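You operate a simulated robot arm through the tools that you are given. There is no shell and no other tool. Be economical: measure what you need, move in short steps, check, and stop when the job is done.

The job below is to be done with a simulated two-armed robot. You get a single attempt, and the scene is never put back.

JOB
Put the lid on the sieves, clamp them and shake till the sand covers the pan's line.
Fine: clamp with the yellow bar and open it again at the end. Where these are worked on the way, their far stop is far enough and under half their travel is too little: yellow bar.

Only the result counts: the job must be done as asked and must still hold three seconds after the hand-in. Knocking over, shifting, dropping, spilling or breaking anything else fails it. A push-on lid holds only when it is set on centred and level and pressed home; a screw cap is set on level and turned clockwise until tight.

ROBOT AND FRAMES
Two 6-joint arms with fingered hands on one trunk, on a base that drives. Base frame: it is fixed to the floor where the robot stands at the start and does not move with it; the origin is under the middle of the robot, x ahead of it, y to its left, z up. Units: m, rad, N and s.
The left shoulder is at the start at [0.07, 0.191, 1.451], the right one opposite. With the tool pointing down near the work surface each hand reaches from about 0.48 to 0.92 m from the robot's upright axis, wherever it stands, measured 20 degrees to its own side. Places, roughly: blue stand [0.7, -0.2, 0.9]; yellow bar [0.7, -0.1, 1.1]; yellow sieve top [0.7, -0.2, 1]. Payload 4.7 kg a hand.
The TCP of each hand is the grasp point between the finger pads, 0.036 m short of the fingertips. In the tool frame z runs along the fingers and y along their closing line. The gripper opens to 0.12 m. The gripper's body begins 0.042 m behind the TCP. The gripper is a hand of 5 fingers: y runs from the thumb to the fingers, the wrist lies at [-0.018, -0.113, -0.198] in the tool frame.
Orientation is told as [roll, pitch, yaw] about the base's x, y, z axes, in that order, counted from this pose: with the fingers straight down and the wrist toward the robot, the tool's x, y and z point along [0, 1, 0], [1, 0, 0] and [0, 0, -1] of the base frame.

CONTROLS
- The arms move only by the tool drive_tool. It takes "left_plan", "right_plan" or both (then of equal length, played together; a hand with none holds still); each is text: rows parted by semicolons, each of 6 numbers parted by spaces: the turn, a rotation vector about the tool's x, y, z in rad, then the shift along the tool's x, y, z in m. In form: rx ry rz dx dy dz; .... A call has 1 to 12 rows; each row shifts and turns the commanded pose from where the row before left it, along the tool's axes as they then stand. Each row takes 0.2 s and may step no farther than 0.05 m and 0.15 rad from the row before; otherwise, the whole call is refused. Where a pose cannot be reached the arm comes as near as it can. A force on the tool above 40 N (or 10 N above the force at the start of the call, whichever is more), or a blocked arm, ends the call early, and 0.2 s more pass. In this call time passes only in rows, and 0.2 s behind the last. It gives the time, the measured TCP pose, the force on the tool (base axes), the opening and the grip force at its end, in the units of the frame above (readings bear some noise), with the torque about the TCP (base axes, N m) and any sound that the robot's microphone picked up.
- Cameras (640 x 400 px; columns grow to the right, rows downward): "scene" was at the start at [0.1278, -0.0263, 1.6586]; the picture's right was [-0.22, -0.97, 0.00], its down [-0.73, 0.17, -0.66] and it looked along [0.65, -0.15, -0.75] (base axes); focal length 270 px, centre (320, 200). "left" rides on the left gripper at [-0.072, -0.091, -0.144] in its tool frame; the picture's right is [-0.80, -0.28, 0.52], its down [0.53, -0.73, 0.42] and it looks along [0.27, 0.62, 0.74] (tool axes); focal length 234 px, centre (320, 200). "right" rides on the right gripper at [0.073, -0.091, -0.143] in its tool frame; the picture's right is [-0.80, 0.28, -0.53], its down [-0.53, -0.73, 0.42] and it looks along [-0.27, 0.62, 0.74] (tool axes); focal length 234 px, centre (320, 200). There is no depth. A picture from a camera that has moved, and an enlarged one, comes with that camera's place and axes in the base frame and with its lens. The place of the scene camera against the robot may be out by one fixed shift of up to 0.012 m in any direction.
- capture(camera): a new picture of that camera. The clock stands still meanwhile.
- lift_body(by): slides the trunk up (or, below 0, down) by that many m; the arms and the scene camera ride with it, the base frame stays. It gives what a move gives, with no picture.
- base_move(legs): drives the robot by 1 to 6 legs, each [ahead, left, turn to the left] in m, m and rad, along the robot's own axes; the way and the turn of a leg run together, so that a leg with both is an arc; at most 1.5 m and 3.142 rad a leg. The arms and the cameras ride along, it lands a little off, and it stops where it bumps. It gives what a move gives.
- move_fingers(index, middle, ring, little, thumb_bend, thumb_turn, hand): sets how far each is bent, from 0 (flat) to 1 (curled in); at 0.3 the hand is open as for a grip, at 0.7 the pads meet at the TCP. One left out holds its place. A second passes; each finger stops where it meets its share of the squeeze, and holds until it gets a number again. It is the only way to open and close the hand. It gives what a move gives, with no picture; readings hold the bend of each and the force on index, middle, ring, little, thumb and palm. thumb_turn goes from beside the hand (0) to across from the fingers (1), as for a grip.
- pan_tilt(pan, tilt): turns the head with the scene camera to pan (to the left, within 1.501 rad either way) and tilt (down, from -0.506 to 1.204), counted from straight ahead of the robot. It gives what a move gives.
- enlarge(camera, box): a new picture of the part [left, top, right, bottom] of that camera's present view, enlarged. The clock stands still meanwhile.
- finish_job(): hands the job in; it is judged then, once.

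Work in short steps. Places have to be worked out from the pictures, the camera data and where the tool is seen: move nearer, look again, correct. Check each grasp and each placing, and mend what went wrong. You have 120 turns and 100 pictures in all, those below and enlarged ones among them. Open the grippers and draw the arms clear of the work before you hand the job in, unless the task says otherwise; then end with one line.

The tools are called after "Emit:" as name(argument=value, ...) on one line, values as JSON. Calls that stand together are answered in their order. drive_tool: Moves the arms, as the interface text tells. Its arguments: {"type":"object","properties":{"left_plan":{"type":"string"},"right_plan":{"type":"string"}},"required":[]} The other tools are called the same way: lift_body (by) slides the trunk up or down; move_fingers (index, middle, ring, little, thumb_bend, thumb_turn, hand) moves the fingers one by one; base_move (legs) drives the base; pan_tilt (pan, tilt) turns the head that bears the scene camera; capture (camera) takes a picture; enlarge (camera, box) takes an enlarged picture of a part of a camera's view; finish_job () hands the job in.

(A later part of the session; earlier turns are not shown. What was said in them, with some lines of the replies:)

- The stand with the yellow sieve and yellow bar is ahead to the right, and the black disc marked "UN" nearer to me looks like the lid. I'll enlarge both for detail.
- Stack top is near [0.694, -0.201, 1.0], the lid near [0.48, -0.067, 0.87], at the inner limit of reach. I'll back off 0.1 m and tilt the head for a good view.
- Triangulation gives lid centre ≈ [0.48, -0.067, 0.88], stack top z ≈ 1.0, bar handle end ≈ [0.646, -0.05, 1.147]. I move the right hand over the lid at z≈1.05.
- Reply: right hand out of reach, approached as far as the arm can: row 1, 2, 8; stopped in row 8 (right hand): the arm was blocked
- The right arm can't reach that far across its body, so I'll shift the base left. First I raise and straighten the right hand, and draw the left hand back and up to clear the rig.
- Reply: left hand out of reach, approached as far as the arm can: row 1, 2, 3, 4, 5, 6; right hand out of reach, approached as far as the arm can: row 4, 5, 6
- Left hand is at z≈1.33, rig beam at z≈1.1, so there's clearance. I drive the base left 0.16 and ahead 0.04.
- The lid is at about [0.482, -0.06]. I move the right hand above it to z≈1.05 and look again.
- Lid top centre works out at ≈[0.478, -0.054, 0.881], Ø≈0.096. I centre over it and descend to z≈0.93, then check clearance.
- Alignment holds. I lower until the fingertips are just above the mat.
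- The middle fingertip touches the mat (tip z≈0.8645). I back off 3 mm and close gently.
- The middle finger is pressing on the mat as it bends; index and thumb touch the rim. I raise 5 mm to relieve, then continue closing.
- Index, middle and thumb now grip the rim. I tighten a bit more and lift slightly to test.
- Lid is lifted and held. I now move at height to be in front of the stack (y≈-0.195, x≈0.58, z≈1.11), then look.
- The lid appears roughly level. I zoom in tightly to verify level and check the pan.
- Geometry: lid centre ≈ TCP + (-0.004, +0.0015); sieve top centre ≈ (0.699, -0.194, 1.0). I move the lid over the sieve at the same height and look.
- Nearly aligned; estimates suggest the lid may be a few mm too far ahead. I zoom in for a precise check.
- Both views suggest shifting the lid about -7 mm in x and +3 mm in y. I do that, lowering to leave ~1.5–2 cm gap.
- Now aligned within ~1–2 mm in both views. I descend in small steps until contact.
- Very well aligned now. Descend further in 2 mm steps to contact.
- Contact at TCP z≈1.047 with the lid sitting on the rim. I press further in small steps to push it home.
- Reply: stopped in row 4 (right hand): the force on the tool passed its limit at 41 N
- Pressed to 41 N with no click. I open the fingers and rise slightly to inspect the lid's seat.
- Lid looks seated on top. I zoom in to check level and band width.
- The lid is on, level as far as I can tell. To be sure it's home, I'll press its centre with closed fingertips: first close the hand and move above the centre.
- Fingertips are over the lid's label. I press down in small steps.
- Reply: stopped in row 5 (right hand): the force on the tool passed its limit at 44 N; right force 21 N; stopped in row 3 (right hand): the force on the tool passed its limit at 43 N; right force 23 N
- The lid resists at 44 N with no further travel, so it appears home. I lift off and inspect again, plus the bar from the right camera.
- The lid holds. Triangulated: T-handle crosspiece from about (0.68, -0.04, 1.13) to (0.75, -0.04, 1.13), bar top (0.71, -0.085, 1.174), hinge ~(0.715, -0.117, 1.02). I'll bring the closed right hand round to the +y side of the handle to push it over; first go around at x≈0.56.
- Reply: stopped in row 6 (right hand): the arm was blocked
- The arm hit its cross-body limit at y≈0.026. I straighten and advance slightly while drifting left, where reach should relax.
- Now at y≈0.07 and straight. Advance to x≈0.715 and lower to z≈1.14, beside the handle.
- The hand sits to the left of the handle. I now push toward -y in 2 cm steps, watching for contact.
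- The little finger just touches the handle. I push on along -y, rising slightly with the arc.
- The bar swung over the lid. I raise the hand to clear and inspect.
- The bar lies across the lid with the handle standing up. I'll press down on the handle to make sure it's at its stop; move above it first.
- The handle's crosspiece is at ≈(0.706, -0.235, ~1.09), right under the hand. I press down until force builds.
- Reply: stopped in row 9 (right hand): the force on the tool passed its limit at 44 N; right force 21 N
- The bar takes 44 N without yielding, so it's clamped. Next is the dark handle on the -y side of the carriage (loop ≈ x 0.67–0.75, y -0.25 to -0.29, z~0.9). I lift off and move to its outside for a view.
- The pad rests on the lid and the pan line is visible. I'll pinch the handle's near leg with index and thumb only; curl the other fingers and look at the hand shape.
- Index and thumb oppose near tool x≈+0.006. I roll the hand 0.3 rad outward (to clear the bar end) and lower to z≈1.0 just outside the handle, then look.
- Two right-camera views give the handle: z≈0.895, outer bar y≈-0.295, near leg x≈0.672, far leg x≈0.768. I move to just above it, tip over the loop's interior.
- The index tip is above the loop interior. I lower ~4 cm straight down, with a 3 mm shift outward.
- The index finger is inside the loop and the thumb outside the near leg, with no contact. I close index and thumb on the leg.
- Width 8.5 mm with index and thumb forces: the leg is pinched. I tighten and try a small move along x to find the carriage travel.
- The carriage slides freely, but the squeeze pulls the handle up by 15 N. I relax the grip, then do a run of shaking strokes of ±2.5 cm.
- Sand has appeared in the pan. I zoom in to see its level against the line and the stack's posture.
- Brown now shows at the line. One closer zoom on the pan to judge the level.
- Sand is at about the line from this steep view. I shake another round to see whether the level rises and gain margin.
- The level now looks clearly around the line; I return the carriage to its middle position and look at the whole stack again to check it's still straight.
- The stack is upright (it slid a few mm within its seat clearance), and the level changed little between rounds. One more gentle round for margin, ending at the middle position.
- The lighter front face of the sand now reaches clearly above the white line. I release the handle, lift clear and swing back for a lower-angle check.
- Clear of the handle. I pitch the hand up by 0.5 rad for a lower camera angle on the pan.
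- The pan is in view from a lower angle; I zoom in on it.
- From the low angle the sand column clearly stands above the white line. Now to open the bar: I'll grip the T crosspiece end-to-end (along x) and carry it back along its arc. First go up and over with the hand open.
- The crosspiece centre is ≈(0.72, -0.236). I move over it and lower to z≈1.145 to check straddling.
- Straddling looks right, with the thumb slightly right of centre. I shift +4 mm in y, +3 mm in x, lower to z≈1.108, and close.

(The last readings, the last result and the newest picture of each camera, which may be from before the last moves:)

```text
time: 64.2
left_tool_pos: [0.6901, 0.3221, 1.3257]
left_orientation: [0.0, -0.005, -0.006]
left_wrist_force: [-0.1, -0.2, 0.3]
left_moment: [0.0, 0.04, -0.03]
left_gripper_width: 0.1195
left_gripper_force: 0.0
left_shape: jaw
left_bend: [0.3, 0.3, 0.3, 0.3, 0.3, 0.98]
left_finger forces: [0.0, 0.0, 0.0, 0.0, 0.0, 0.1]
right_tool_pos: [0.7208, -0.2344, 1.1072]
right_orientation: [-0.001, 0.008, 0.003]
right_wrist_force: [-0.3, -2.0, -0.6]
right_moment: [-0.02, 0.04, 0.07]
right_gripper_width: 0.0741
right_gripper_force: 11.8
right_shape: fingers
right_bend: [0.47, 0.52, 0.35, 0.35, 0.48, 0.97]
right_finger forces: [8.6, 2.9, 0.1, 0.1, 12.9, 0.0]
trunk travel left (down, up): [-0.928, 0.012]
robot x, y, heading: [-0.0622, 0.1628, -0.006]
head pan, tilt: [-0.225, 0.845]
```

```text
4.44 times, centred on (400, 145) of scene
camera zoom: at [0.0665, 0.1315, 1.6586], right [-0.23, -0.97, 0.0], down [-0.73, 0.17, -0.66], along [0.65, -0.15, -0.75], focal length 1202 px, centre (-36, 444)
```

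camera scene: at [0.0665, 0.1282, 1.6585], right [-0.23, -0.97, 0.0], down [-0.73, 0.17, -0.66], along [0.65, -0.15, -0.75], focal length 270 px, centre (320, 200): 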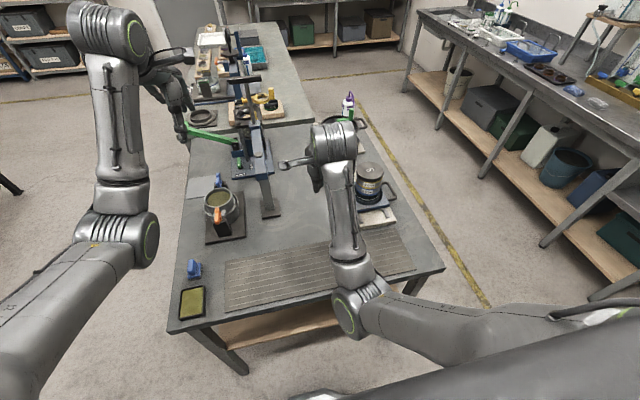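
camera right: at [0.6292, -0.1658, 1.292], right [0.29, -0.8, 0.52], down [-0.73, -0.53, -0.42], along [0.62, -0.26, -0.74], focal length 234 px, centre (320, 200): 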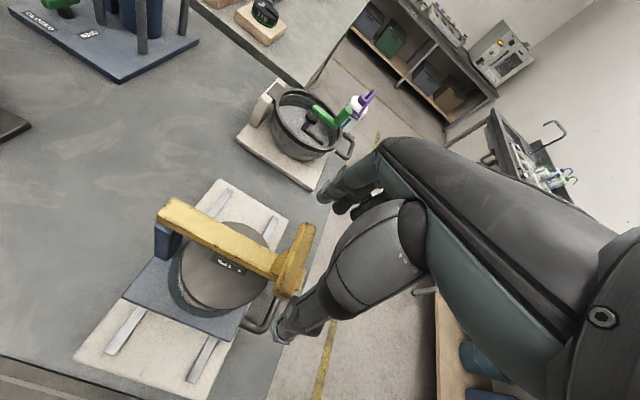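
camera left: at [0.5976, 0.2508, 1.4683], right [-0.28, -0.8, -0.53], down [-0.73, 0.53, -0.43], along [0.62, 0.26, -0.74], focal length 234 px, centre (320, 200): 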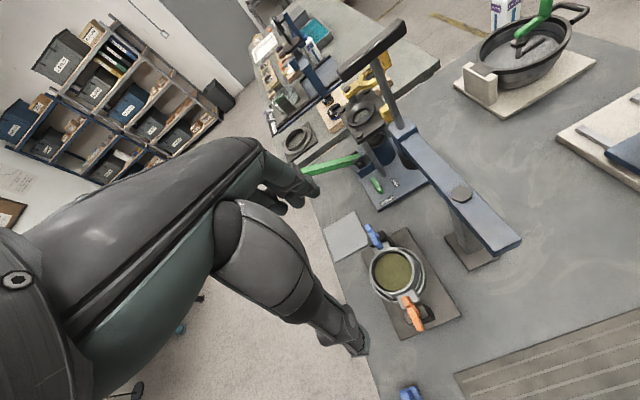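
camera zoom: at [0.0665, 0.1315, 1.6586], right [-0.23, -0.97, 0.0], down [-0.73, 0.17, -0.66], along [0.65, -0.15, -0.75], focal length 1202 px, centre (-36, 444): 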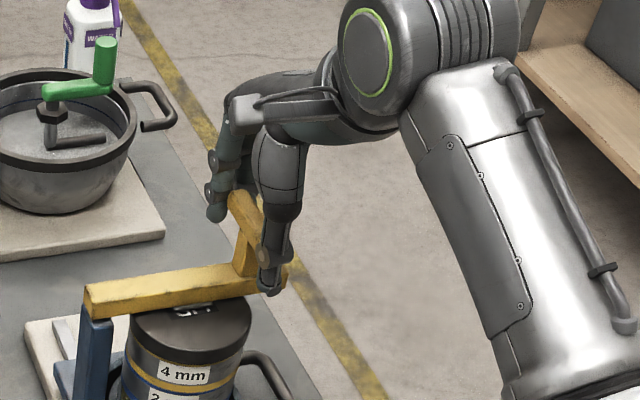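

The crosspiece is gripped (width 0.074). I carry it along the first half of its arc about the hinge.

Emit:
drive_tool(right_plan="0 0 0 0.0085 0 -0.012;0 0 0 0.0085 0 -0.012;0 0 0 0.0215 0 -0.019;0 0 0 0.0248 0 -0.014;0 0 0 0.0272 0 -0.009")

Emit:
enlarge(camera="scene", box=[345, 90, 435, 200])

```text
time: 65.4
left_tool_pos: [0.6906, 0.3234, 1.3244]
left_orientation: [-0.001, -0.002, -0.004]
left_wrist_force: [0.6, 0.7, -0.3]
left_moment: [-0.01, -0.03, -0.02]
left_gripper_width: 0.1197
left_gripper_force: 0.1
left_shape: jaw
left_bend: [0.3, 0.3, 0.3, 0.3, 0.3, 0.98]
left_finger forces: [0.1, 0.0, 0.0, 0.0, 0.0, 0.1]
right_tool_pos: [0.723, -0.1414, 1.1725]
right_orientation: [0.0, 0.01, 0.003]
right_wrist_force: [-1.0, -0.2, -7.7]
right_moment: [-0.09, -0.01, 0.11]
right_gripper_width: 0.0673
right_gripper_force: 9.9
right_shape: fingers
right_bend: [0.5, 0.54, 0.35, 0.35, 0.49, 0.97]
right_finger forces: [6.7, 4.1, 0.1, 0.0, 8.7, 0.0]
trunk travel left (down, up): [-0.928, 0.012]
robot x, y, heading: [-0.0605, 0.1586, -0.005]
head pan, tilt: [-0.225, 0.845]
```

```text
3.64 times, centred on (390, 145) of scene
camera zoom: at [0.0679, 0.1331, 1.6583], right [-0.23, -0.97, 0.0], down [-0.73, 0.17, -0.66], along [0.65, -0.15, -0.75], focal length 983 px, centre (66, 400)
```

zoom: 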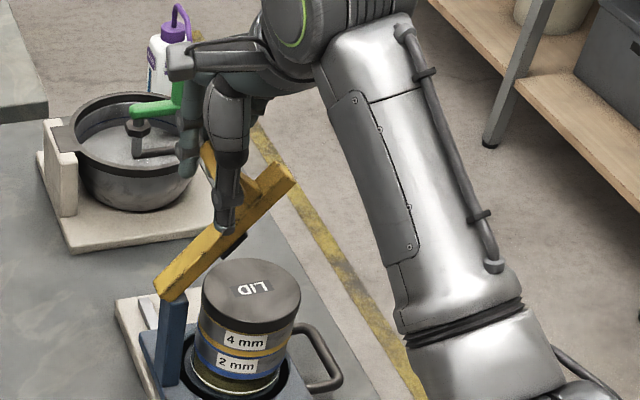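

The bar is rising nicely and the lid stays put. I continue along the second half of the arc.

Emit:
drive_tool(right_plan="0 0 0 0.0285 0 -0.001;0 0 0 0.0285 0 0.004;0 0 0 0.0272 0 0.011;0 0 0 0.0169 0 0.010")

Emit:
enlarge(camera="scene", box=[325, 90, 425, 210])

```text
time: 66.4
left_tool_pos: [0.6893, 0.3243, 1.3256]
left_orientation: [-0.001, -0.005, -0.005]
left_wrist_force: [-0.1, 0.7, 0.5]
left_moment: [-0.02, -0.02, 0.01]
left_gripper_width: 0.1196
left_gripper_force: 0.2
left_shape: jaw
left_bend: [0.3, 0.3, 0.3, 0.3, 0.3, 0.98]
left_finger forces: [0.1, 0.0, 0.0, 0.0, 0.1, 0.0]
right_tool_pos: [0.7209, -0.0416, 1.1502]
right_orientation: [0.0, 0.007, 0.005]
right_wrist_force: [-1.1, 1.5, 2.1]
right_moment: [-0.04, -0.02, -0.09]
right_gripper_width: 0.0529
right_gripper_force: 4.2
right_shape: fingers
right_bend: [0.55, 0.52, 0.35, 0.35, 0.53, 0.97]
right_finger forces: [0.1, 3.0, 0.0, 0.0, 5.0, 0.0]
trunk travel left (down, up): [-0.928, 0.012]
robot x, y, heading: [-0.0621, 0.1601, -0.004]
head pan, tilt: [-0.225, 0.845]
```

```text
3.33 times, centred on (375, 150) of scene
camera zoom: at [0.0661, 0.1333, 1.6587], right [-0.23, -0.97, 0.0], down [-0.73, 0.17, -0.66], along [0.65, -0.15, -0.75], focal length 901 px, centre (137, 367)
```

zoom: 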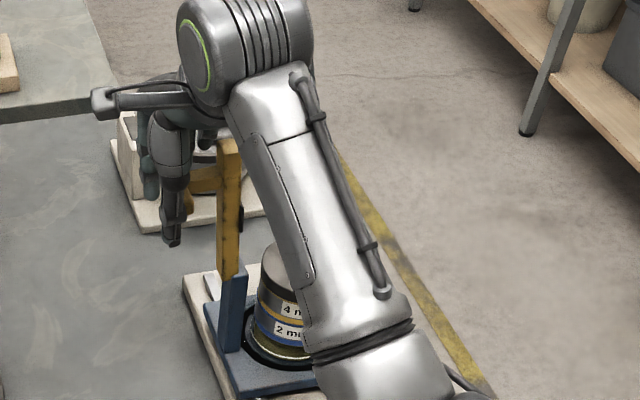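

The bar is nearly upright, slightly short of its original lean. I move a bit further along the arc to its stop.

Emit:
drive_tool(right_plan="0 0 0 0.012 0 0.006;0 0 0 0.012 0 0.008;0 0 0 0.01 0 0.006")

Emit:
enlarge(camera="scene", box=[325, 90, 425, 210])

```text
time: 67.2
left_tool_pos: [0.6886, 0.3237, 1.3257]
left_orientation: [0.0, -0.005, -0.005]
left_wrist_force: [0.0, 0.0, -0.1]
left_moment: [0.04, 0.01, -0.01]
left_gripper_width: 0.1198
left_gripper_force: 0.0
left_shape: jaw
left_bend: [0.3, 0.3, 0.3, 0.3, 0.3, 0.98]
left_finger forces: [0.1, 0.1, 0.0, 0.0, 0.1, 0.1]
right_tool_pos: [0.7209, -0.0083, 1.1299]
right_orientation: [0.0, 0.009, 0.003]
right_wrist_force: [0.9, 0.0, -0.2]
right_moment: [0.02, 0.01, -0.02]
right_gripper_width: 0.0483
right_gripper_force: 0.0
right_shape: fingers
right_bend: [0.55, 0.55, 0.35, 0.35, 0.55, 0.97]
right_finger forces: [0.0, 0.0, 0.0, 0.0, 0.1, 0.0]
trunk travel left (down, up): [-0.928, 0.012]
robot x, y, heading: [-0.0606, 0.1563, -0.005]
head pan, tilt: [-0.225, 0.845]
```

```text
3.33 times, centred on (375, 150) of scene
camera zoom: at [0.066, 0.1323, 1.6586], right [-0.23, -0.97, 0.0], down [-0.73, 0.17, -0.66], along [0.65, -0.15, -0.75], focal length 901 px, centre (137, 367)
```

zoom: 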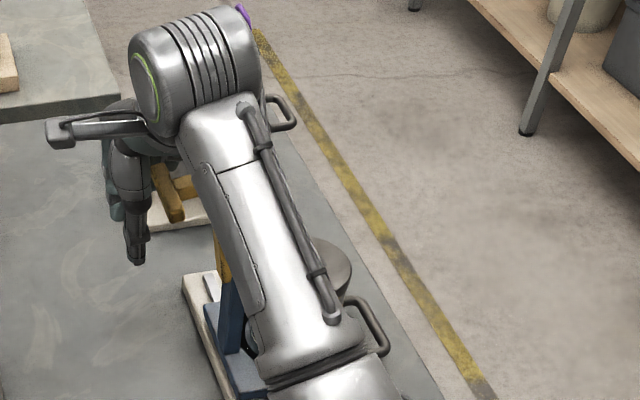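

The hand slid off and the bar stands by itself. I move away to +y and up, then back, so as not to hook the handle, and check the bar.

Emit:
drive_tool(right_plan="0 0 0 0.03 0 0;0 0 0 0.03 0 -0.01;0 0 0 0.01 0 -0.03;0 0 0 0 -0.03 -0.03;0 0 0 0 -0.045 0;0 0 0 0 -0.045 0")

Emit:
enlarge(camera="scene", box=[325, 110, 425, 220])

```text
time: 68.6
left_tool_pos: [0.6868, 0.3231, 1.3265]
left_orientation: [0.002, -0.005, -0.003]
left_wrist_force: [0.2, 0.3, 0.6]
left_moment: [0.01, 0.0, 0.02]
left_gripper_width: 0.1198
left_gripper_force: 0.0
left_shape: jaw
left_bend: [0.3, 0.3, 0.3, 0.3, 0.3, 0.98]
left_finger forces: [0.0, 0.0, 0.0, 0.0, 0.0, 0.1]
right_tool_pos: [0.6004, 0.059, 1.2012]
right_orientation: [0.002, 0.008, 0.002]
right_wrist_force: [-0.7, -0.6, -0.4]
right_moment: [-0.01, -0.02, 0.03]
right_gripper_width: 0.0481
right_gripper_force: 0.1
right_shape: fingers
right_bend: [0.55, 0.55, 0.35, 0.35, 0.55, 0.98]
right_finger forces: [0.1, 0.0, 0.0, 0.0, 0.0, 0.0]
trunk travel left (down, up): [-0.928, 0.012]
robot x, y, heading: [-0.0635, 0.1564, -0.006]
head pan, tilt: [-0.225, 0.845]
```

```text
3.64 times, centred on (375, 165) of scene
camera zoom: at [0.0644, 0.1324, 1.6588], right [-0.23, -0.97, 0.0], down [-0.73, 0.17, -0.66], along [0.65, -0.15, -0.75], focal length 983 px, centre (120, 327)
```

zoom: 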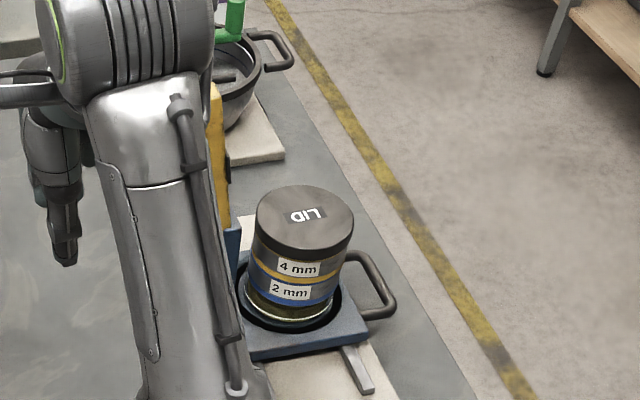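

I bring the hand back around the robot side to its own side for a clear view of the bar.

Emit:
drive_tool(right_plan="0 0 0 0 -0.03 -0.02;0 0 0 -0.04 0 -0.02;0 0 0 -0.045 0 0;0 0 0 -0.045 0 0;0 0 0 -0.045 0 0;0 0 0 -0.045 0 0;0 0 0 -0.045 0 0;0 0 0 -0.045 0 0;0 0 0 -0.045 0 0;0 0 0 -0.045 0 0")

Emit:
enlarge(camera="scene", box=[325, 110, 425, 220])

Emit:
capture(camera="right")

```text
time: 70.8
left_tool_pos: [0.6881, 0.321, 1.3268]
left_orientation: [-0.001, -0.006, -0.004]
left_wrist_force: [-0.9, -0.2, 0.1]
left_moment: [0.0, 0.0, -0.01]
left_gripper_width: 0.1199
left_gripper_force: 0.0
left_shape: jaw
left_bend: [0.3, 0.3, 0.3, 0.3, 0.3, 0.98]
left_finger forces: [0.0, 0.0, 0.0, 0.0, 0.1, 0.0]
right_tool_pos: [0.5989, -0.3284, 1.2069]
right_orientation: [0.001, 0.007, 0.005]
right_wrist_force: [0.2, 0.3, -0.8]
right_moment: [0.04, 0.0, -0.01]
right_gripper_width: 0.0484
right_gripper_force: 0.0
right_shape: fingers
right_bend: [0.55, 0.55, 0.35, 0.35, 0.55, 0.98]
right_finger forces: [0.0, 0.0, 0.1, 0.0, 0.0, 0.0]
right hand out of reach, approached as far as the arm can: row 1, 2, 3
trunk travel left (down, up): [-0.928, 0.012]
robot x, y, heading: [-0.0579, 0.1567, -0.002]
head pan, tilt: [-0.225, 0.845]
```

```text
3.64 times, centred on (375, 165) of scene
camera zoom: at [0.0652, 0.1298, 1.6586], right [-0.23, -0.97, 0.0], down [-0.73, 0.17, -0.66], along [0.65, -0.15, -0.75], focal length 983 px, centre (120, 327)
```

zoom: 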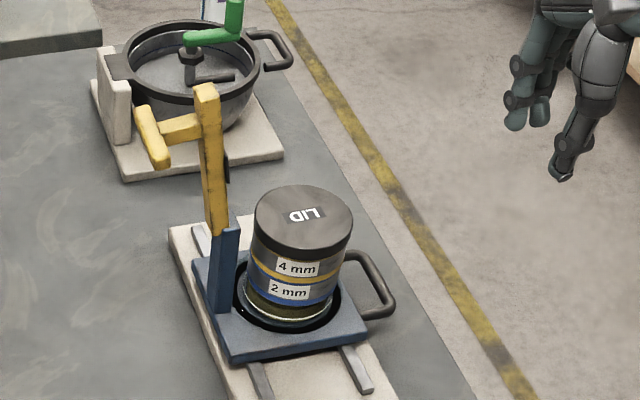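

```text
8 pictures are left
camera right: at [0.5091, -0.2566, 1.351], right [0.29, -0.8, 0.52], down [-0.73, -0.53, -0.42], along [0.62, -0.26, -0.74], focal length 234 px, centre (320, 200)
```

right: 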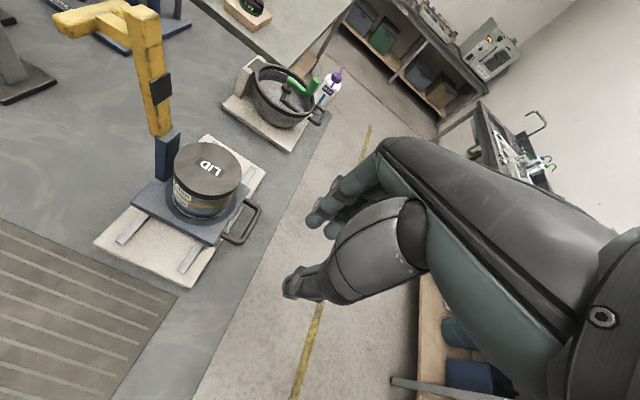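

The bar is fully open again with its original lean, the lid is on and the sand stands above the line. I open the hand and raise it clear.

Emit:
move_fingers(hand="right", index=0.3, middle=0.3, ring=0.3, little=0.3, thumb_bend=0.3)

Emit:
enlarge(camera="scene", box=[380, 155, 425, 205])

```text
time: 71.8
left_tool_pos: [0.6896, 0.3228, 1.3256]
left_orientation: [0.0, -0.005, -0.005]
left_wrist_force: [0.7, -0.8, 0.1]
left_moment: [0.0, 0.02, -0.01]
left_gripper_width: 0.1197
left_gripper_force: 0.1
left_shape: jaw
left_bend: [0.3, 0.3, 0.3, 0.3, 0.3, 0.98]
left_finger forces: [0.0, 0.0, 0.0, 0.1, 0.1, 0.1]
right_tool_pos: [0.6002, -0.3267, 1.206]
right_orientation: [0.002, 0.007, 0.005]
right_wrist_force: [-0.6, 0.9, 0.0]
right_moment: [0.02, 0.0, 0.01]
right_gripper_width: 0.1218
right_gripper_force: 0.0
right_shape: fingers
right_bend: [0.3, 0.3, 0.3, 0.3, 0.3, 0.98]
right_finger forces: [0.0, 0.0, 0.0, 0.0, 0.0, 0.1]
trunk travel left (down, up): [-0.928, 0.012]
robot x, y, heading: [-0.0612, 0.158, -0.005]
head pan, tilt: [-0.225, 0.845]
```

```text
8.00 times, centred on (402, 180) of scene
camera zoom: at [0.0666, 0.1319, 1.6586], right [-0.23, -0.97, 0.0], down [-0.73, 0.17, -0.66], along [0.65, -0.15, -0.75], focal length 2164 px, centre (-340, 360)
```

zoom: 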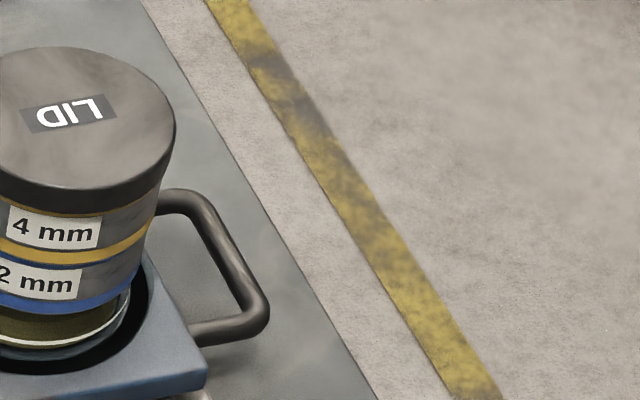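

The lid is level and seated, the sand stands above the line, the bar is open, and both hands are open and clear. I hand the job in.

Emit:
finish_job()

```text
The job is handed in.
```

I put the lid on and pressed it home, and clamped it with the yellow bar. I shook the sieves until the sand stood above the pan's line, then opened the bar again; during shaking the stack slid a few millimetres within its seat but stayed upright. The job is handed in.
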